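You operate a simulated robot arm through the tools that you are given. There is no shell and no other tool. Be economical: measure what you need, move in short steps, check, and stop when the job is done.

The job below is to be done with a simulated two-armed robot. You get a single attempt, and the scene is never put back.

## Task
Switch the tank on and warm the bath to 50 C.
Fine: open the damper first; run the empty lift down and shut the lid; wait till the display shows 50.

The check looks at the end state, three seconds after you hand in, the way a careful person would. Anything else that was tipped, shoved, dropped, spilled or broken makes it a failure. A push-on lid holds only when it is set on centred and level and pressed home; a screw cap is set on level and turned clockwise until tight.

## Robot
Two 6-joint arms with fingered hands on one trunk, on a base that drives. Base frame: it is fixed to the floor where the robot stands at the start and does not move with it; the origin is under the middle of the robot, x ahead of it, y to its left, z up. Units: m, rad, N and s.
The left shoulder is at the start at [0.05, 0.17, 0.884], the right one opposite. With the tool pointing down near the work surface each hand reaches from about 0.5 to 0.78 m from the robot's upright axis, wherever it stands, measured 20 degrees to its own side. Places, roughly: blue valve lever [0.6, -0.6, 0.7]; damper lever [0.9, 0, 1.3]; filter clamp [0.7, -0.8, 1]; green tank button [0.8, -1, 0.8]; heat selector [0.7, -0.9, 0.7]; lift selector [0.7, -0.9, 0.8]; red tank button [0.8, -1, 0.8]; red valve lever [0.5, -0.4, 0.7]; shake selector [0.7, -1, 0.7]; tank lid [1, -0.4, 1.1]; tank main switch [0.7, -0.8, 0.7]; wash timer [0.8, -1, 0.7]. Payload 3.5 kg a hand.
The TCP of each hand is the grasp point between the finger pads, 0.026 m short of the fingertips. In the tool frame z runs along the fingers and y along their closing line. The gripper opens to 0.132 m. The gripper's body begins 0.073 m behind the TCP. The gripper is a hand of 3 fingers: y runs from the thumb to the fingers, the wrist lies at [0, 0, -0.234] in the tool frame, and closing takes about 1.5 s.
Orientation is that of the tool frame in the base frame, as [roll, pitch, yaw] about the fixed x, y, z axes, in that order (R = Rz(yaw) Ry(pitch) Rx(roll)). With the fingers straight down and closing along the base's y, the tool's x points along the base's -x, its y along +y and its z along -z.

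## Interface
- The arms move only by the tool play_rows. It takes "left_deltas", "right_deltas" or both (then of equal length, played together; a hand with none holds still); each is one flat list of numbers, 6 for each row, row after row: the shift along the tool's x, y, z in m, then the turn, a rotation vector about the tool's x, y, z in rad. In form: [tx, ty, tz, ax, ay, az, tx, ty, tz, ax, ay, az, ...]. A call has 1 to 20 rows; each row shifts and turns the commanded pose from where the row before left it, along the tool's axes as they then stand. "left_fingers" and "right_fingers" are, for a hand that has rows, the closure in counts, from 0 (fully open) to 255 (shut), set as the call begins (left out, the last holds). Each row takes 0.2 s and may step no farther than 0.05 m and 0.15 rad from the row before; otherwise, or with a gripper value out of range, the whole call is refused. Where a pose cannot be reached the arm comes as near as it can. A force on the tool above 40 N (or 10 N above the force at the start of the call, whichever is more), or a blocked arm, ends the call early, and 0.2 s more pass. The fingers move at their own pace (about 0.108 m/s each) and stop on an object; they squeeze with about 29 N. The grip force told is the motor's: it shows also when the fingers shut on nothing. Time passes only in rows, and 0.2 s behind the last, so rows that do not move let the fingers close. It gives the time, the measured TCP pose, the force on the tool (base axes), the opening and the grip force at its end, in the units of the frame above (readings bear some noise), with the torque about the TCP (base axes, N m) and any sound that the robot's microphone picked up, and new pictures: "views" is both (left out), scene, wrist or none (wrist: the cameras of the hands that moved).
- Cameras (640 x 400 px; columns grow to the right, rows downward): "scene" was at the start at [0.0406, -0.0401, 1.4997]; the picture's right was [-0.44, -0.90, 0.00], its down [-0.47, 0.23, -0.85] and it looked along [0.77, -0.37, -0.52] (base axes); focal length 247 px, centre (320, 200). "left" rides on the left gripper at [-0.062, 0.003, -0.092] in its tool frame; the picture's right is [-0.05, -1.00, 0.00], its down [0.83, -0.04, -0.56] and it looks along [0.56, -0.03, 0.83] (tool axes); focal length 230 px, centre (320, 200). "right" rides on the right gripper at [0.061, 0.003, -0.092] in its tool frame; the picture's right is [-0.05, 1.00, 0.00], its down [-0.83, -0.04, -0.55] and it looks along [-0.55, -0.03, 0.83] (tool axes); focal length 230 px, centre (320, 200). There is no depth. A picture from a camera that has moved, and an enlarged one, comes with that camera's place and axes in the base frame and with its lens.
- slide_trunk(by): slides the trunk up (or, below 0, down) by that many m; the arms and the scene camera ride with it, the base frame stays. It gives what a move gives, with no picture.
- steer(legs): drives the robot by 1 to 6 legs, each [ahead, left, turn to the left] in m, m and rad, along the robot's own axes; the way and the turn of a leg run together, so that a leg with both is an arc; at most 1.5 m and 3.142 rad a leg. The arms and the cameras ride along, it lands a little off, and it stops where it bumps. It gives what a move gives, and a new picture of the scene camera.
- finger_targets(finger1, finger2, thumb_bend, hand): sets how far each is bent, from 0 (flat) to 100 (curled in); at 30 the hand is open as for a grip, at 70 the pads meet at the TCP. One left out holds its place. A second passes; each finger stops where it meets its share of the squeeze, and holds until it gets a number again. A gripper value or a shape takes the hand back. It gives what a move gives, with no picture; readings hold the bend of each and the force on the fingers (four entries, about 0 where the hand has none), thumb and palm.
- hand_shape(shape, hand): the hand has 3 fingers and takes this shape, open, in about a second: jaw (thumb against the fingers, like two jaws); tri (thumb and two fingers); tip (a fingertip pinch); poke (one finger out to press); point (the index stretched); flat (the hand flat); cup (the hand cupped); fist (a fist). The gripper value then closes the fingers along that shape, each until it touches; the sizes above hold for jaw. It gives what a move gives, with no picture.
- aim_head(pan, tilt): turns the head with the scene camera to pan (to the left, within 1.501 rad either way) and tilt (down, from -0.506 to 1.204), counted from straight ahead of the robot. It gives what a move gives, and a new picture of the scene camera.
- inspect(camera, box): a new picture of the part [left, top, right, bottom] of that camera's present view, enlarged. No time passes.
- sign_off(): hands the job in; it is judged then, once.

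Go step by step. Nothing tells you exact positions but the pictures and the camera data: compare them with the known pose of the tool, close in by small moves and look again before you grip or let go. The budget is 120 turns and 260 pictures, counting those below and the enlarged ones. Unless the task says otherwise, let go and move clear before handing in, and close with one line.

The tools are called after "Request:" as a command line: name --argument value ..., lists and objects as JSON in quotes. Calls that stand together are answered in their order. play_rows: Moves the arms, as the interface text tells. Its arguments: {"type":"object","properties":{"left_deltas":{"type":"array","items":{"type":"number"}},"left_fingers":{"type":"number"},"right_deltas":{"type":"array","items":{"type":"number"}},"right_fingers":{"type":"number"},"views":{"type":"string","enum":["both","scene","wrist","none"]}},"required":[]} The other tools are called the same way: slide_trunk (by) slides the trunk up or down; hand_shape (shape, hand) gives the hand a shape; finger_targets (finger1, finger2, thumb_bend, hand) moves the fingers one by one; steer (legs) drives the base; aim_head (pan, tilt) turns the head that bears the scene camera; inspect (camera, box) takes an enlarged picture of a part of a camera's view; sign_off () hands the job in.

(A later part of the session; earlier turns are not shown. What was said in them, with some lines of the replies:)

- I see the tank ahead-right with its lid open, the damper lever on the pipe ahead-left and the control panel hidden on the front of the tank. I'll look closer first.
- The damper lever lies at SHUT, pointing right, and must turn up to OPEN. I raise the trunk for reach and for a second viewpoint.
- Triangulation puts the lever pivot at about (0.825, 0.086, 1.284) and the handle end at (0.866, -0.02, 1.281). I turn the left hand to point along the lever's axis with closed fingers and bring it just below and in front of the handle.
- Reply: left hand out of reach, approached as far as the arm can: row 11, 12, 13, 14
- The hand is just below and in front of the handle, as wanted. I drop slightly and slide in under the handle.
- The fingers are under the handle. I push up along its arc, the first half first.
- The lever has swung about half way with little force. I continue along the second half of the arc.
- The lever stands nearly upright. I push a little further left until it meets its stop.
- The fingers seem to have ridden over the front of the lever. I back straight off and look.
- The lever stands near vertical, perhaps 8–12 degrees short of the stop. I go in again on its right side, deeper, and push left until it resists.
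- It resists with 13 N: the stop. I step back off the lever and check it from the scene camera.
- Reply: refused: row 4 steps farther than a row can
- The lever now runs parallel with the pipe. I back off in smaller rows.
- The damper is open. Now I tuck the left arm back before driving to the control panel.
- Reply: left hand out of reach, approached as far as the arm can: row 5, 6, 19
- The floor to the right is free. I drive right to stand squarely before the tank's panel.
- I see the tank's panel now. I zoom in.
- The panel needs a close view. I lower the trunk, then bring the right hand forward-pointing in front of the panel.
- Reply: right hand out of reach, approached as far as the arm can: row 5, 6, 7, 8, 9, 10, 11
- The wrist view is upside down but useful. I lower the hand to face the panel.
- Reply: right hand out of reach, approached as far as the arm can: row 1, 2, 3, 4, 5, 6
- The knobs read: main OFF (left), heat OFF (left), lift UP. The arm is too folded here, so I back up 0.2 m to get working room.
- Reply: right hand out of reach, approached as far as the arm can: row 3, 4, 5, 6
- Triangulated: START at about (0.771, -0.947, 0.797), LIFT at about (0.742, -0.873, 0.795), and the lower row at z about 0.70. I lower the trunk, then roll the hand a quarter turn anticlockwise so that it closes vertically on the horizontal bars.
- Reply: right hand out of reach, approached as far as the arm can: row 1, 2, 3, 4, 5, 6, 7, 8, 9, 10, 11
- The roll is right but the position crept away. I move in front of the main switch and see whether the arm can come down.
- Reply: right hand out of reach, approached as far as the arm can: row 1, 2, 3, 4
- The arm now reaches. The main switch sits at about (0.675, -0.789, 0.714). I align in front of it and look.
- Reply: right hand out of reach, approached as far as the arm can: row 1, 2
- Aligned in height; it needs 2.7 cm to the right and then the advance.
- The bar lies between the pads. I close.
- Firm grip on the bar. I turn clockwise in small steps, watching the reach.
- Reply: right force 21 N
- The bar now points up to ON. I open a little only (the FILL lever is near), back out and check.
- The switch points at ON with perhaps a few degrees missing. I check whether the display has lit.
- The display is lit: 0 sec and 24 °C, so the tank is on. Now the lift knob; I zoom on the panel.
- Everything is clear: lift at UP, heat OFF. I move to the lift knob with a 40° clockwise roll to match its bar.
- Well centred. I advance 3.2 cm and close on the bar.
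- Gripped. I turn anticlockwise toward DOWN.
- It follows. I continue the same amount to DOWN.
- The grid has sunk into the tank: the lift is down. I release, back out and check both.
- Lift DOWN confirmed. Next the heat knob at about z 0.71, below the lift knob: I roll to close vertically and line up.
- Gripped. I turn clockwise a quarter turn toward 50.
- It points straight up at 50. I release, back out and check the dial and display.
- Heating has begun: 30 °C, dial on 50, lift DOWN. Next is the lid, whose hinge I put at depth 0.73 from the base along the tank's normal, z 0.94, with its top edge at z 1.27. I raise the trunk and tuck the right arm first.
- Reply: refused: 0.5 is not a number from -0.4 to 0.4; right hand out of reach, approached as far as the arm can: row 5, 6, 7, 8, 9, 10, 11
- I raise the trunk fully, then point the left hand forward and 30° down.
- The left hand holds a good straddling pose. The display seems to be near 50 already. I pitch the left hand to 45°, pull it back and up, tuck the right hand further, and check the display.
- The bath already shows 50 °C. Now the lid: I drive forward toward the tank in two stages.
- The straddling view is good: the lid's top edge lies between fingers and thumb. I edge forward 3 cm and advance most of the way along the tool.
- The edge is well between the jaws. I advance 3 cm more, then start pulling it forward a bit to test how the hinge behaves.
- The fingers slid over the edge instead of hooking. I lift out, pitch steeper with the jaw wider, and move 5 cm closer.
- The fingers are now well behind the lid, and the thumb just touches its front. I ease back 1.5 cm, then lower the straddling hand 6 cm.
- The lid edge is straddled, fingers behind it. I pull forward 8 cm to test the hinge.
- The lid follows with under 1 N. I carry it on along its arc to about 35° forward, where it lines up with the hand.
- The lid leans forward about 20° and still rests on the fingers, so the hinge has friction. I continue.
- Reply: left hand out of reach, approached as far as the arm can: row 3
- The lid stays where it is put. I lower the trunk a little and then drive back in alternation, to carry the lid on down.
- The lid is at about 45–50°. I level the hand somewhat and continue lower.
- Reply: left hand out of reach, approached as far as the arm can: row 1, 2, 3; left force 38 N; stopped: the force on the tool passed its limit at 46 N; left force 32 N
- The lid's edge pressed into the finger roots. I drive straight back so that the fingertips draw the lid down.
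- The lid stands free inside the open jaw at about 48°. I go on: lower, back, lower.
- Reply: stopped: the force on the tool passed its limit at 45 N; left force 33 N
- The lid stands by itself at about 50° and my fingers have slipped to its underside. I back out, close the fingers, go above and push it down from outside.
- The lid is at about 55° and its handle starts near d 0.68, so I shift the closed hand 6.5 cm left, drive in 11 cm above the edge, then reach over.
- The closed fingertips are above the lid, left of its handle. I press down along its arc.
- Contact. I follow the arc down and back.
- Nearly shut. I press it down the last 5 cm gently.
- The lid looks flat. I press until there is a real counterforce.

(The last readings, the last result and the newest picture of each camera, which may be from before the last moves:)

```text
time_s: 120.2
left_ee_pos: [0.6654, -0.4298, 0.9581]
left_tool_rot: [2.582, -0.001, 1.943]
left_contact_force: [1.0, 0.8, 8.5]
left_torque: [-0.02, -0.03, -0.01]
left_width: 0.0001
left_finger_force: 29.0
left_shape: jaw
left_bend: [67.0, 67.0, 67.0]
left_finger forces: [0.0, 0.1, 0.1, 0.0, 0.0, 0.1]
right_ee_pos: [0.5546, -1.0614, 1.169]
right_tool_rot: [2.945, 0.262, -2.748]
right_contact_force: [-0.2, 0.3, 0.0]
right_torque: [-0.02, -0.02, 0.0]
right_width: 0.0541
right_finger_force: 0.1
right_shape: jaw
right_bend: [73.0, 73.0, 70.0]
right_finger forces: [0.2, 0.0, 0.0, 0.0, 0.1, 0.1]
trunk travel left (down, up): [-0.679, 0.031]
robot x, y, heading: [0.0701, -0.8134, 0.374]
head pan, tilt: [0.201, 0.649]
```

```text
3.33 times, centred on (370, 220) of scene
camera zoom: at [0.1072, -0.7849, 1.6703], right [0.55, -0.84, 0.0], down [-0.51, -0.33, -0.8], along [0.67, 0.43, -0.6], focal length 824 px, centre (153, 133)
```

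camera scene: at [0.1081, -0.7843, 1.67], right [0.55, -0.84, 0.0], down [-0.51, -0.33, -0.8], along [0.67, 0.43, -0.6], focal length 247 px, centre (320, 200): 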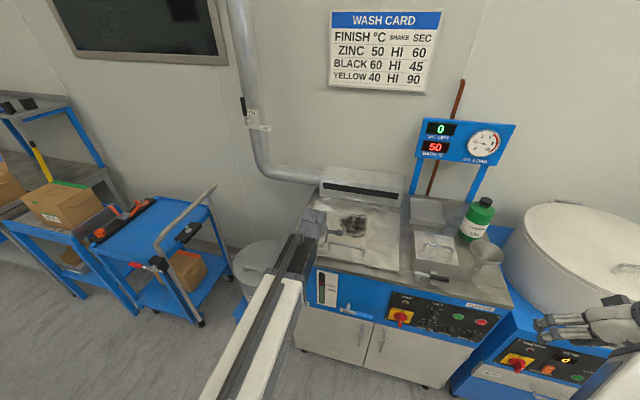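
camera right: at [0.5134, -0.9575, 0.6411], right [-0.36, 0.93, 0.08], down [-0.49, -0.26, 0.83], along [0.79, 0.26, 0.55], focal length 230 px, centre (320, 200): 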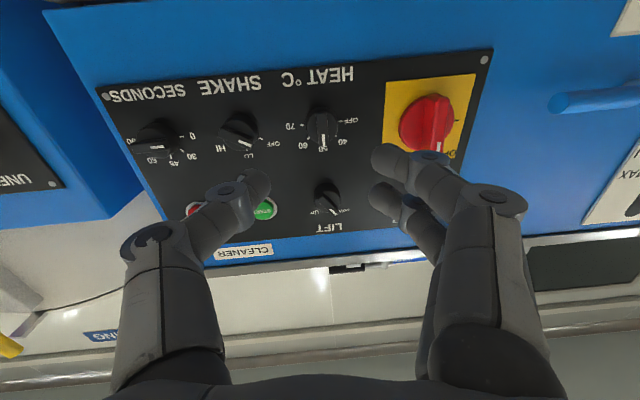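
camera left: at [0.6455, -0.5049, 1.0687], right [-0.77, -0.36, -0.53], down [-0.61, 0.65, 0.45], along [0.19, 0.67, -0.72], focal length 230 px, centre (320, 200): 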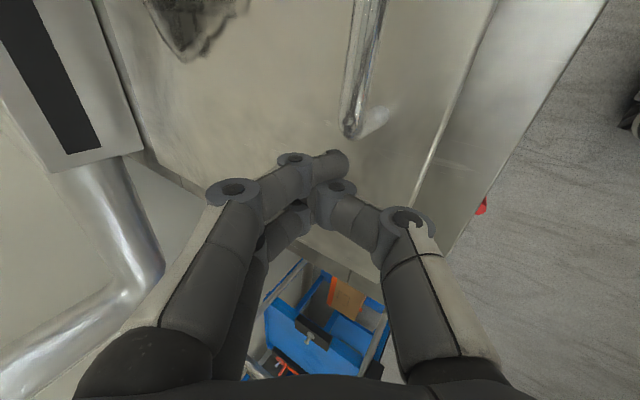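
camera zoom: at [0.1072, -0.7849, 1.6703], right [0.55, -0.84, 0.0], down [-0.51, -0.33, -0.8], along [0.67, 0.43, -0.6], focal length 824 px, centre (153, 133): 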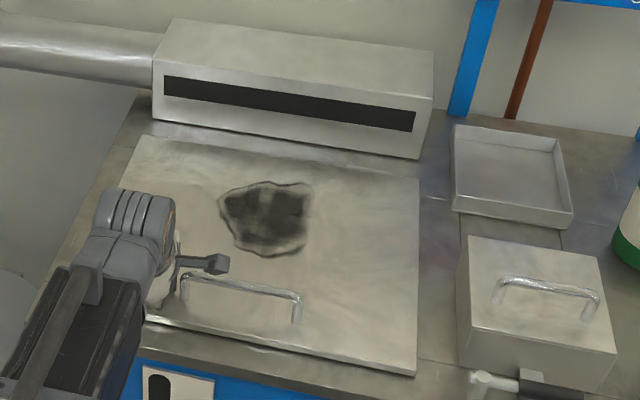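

The lid is shut and pushes back. I lift off and back away to check everything.

Request:
play_rows --left_deltas '[0, 0.02, -0.034, 0, 0, 0, 0, 0.02, -0.034, 0, 0, 0, 0, 0.02, -0.034, 0, 0, 0]' --views "none"

Request:
steer --legs '[[-0.35, 0, 0]]'

Request:
aim_head --pan 0.0 --tilt 0.5

Request:
inspect --camera "scene" --box '[250, 100, 450, 225]'

Request:
inspect --camera "scene" --box '[330, 220, 470, 310]'

```text
time_s: 121.0
left_ee_pos: [0.662, -0.4316, 1.0755]
left_tool_rot: [2.584, -0.002, 1.942]
left_contact_force: [0.6, -0.4, 0.5]
left_torque: [-0.04, -0.01, 0.02]
left_width: 0.0
left_finger_force: 28.1
left_shape: jaw
left_bend: [67.0, 67.0, 67.0]
left_finger forces: [0.0, 0.0, 0.0, 0.0, 0.0, 0.1]
right_ee_pos: [0.5543, -1.0621, 1.1689]
right_tool_rot: [2.943, 0.26, -2.747]
right_contact_force: [-0.2, 0.8, -0.5]
right_torque: [-0.01, 0.03, -0.01]
right_width: 0.0539
right_finger_force: 0.0
right_shape: jaw
right_bend: [73.0, 73.0, 70.0]
right_finger forces: [0.0, 0.0, 0.1, 0.0, 0.0, 0.0]
trunk travel left (down, up): [-0.679, 0.031]
robot x, y, heading: [0.0732, -0.8173, 0.377]
head pan, tilt: [0.201, 0.649]
```

```text
time_s: 123.2
left_ee_pos: [0.3384, -0.561, 1.076]
left_tool_rot: [2.582, -0.002, 1.939]
left_contact_force: [0.2, -1.1, 0.3]
left_torque: [0.04, -0.02, -0.01]
left_width: 0.0
left_finger_force: 28.7
left_shape: jaw
left_bend: [67.0, 67.0, 67.0]
left_finger forces: [0.0, 0.1, 0.1, 0.0, 0.0, 0.0]
right_ee_pos: [0.2284, -1.1914, 1.1691]
right_tool_rot: [2.944, 0.262, -2.749]
right_contact_force: [0.6, -0.4, -0.6]
right_torque: [0.01, 0.04, 0.02]
right_width: 0.0542
right_finger_force: 0.0
right_shape: jaw
right_bend: [73.0, 73.0, 70.0]
right_finger forces: [0.0, 0.0, 0.1, 0.1, 0.1, 0.0]
trunk travel left (down, up): [-0.679, 0.031]
robot x, y, heading: [-0.254, -0.9412, 0.371]
head pan, tilt: [0.201, 0.649]
camera scene: at [-0.2183, -0.9126, 1.6701], right [0.54, -0.84, 0.0], down [-0.51, -0.33, -0.8], along [0.67, 0.43, -0.6], focal length 247 px, centre (320, 200)
```

scene: 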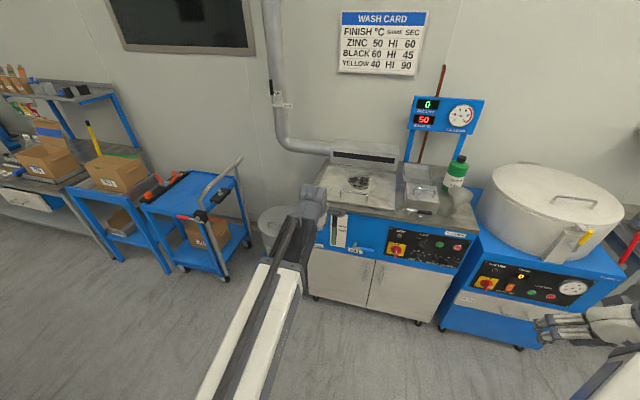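

```text
time_s: 124.0
left_ee_pos: [0.3381, -0.5615, 1.0738]
left_tool_rot: [2.583, -0.003, 1.94]
left_contact_force: [-0.6, -0.2, -0.7]
left_torque: [-0.02, -0.01, -0.04]
left_width: 0.0
left_finger_force: 28.9
left_shape: jaw
left_bend: [67.0, 67.0, 67.0]
left_finger forces: [0.1, 0.1, 0.0, 0.0, 0.0, 0.0]
right_ee_pos: [0.2285, -1.1909, 1.1688]
right_tool_rot: [2.947, 0.259, -2.75]
right_contact_force: [-0.1, 1.0, 0.0]
right_torque: [-0.01, -0.01, -0.02]
right_width: 0.0538
right_finger_force: 0.0
right_shape: jaw
right_bend: [73.0, 73.0, 70.0]
right_finger forces: [0.0, 0.1, 0.0, 0.0, 0.1, 0.1]
trunk travel left (down, up): [-0.679, 0.031]
robot x, y, heading: [-0.2539, -0.9452, 0.374]
head pan, tilt: [0.0, 0.499]
camera scene: at [-0.2057, -0.9262, 1.6834], right [0.36, -0.93, 0.0], down [-0.45, -0.17, -0.88], along [0.82, 0.32, -0.48], focal length 247 px, centre (320, 200)
```

scene: 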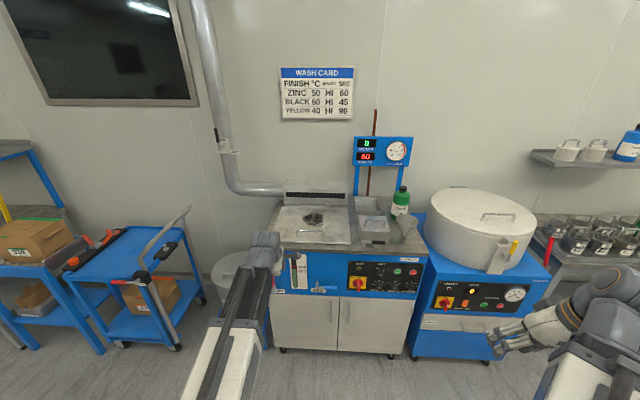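

```text
3.20 times, centred on (350, 162) of scene
camera zoom: at [-0.2057, -0.9262, 1.6834], right [0.36, -0.93, 0.0], down [-0.45, -0.17, -0.88], along [0.82, 0.32, -0.48], focal length 791 px, centre (224, 320)
```

zoom: 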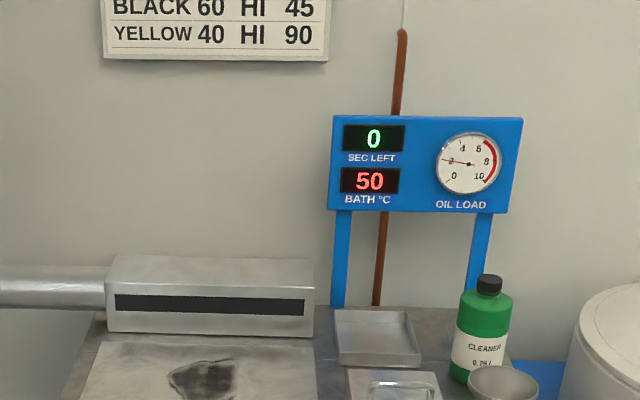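

```text
4.44 times, centred on (400, 265) of scene
camera zoom: at [-0.2057, -0.9262, 1.6834], right [0.36, -0.93, 0.0], down [-0.45, -0.17, -0.88], along [0.82, 0.32, -0.48], focal length 1099 px, centre (-36, -89)
```

zoom: 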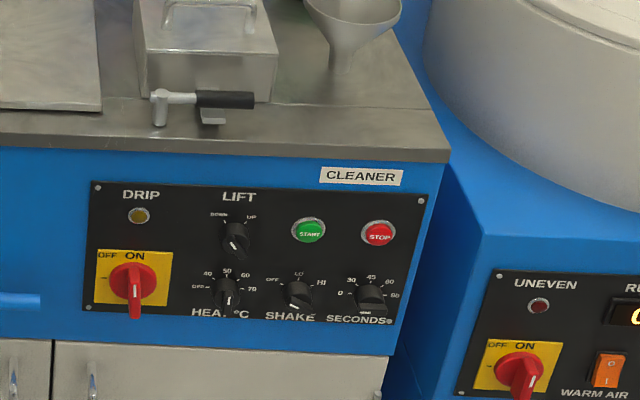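

The display shows 50, the lid is shut and the knobs are right. I take a last look at the damper.

Request:
inspect --camera "scene" --box '[180, 110, 340, 250]'

```text
2.86 times, centred on (260, 180) of scene
camera zoom: at [-0.2057, -0.9262, 1.6834], right [0.36, -0.93, 0.0], down [-0.45, -0.17, -0.88], along [0.82, 0.32, -0.48], focal length 706 px, centre (491, 257)
```

zoom: 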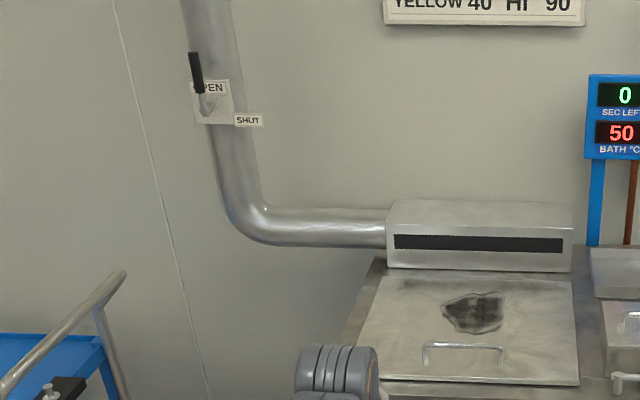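

The damper is open, the lid is flat and the bath shows 50; the hands are clear. I hand in.

Request:
sign_off

```text
The job is handed in.
```

The tank is on with the damper open, the empty lift down and the lid shut, and the bath display reads 50 °C.
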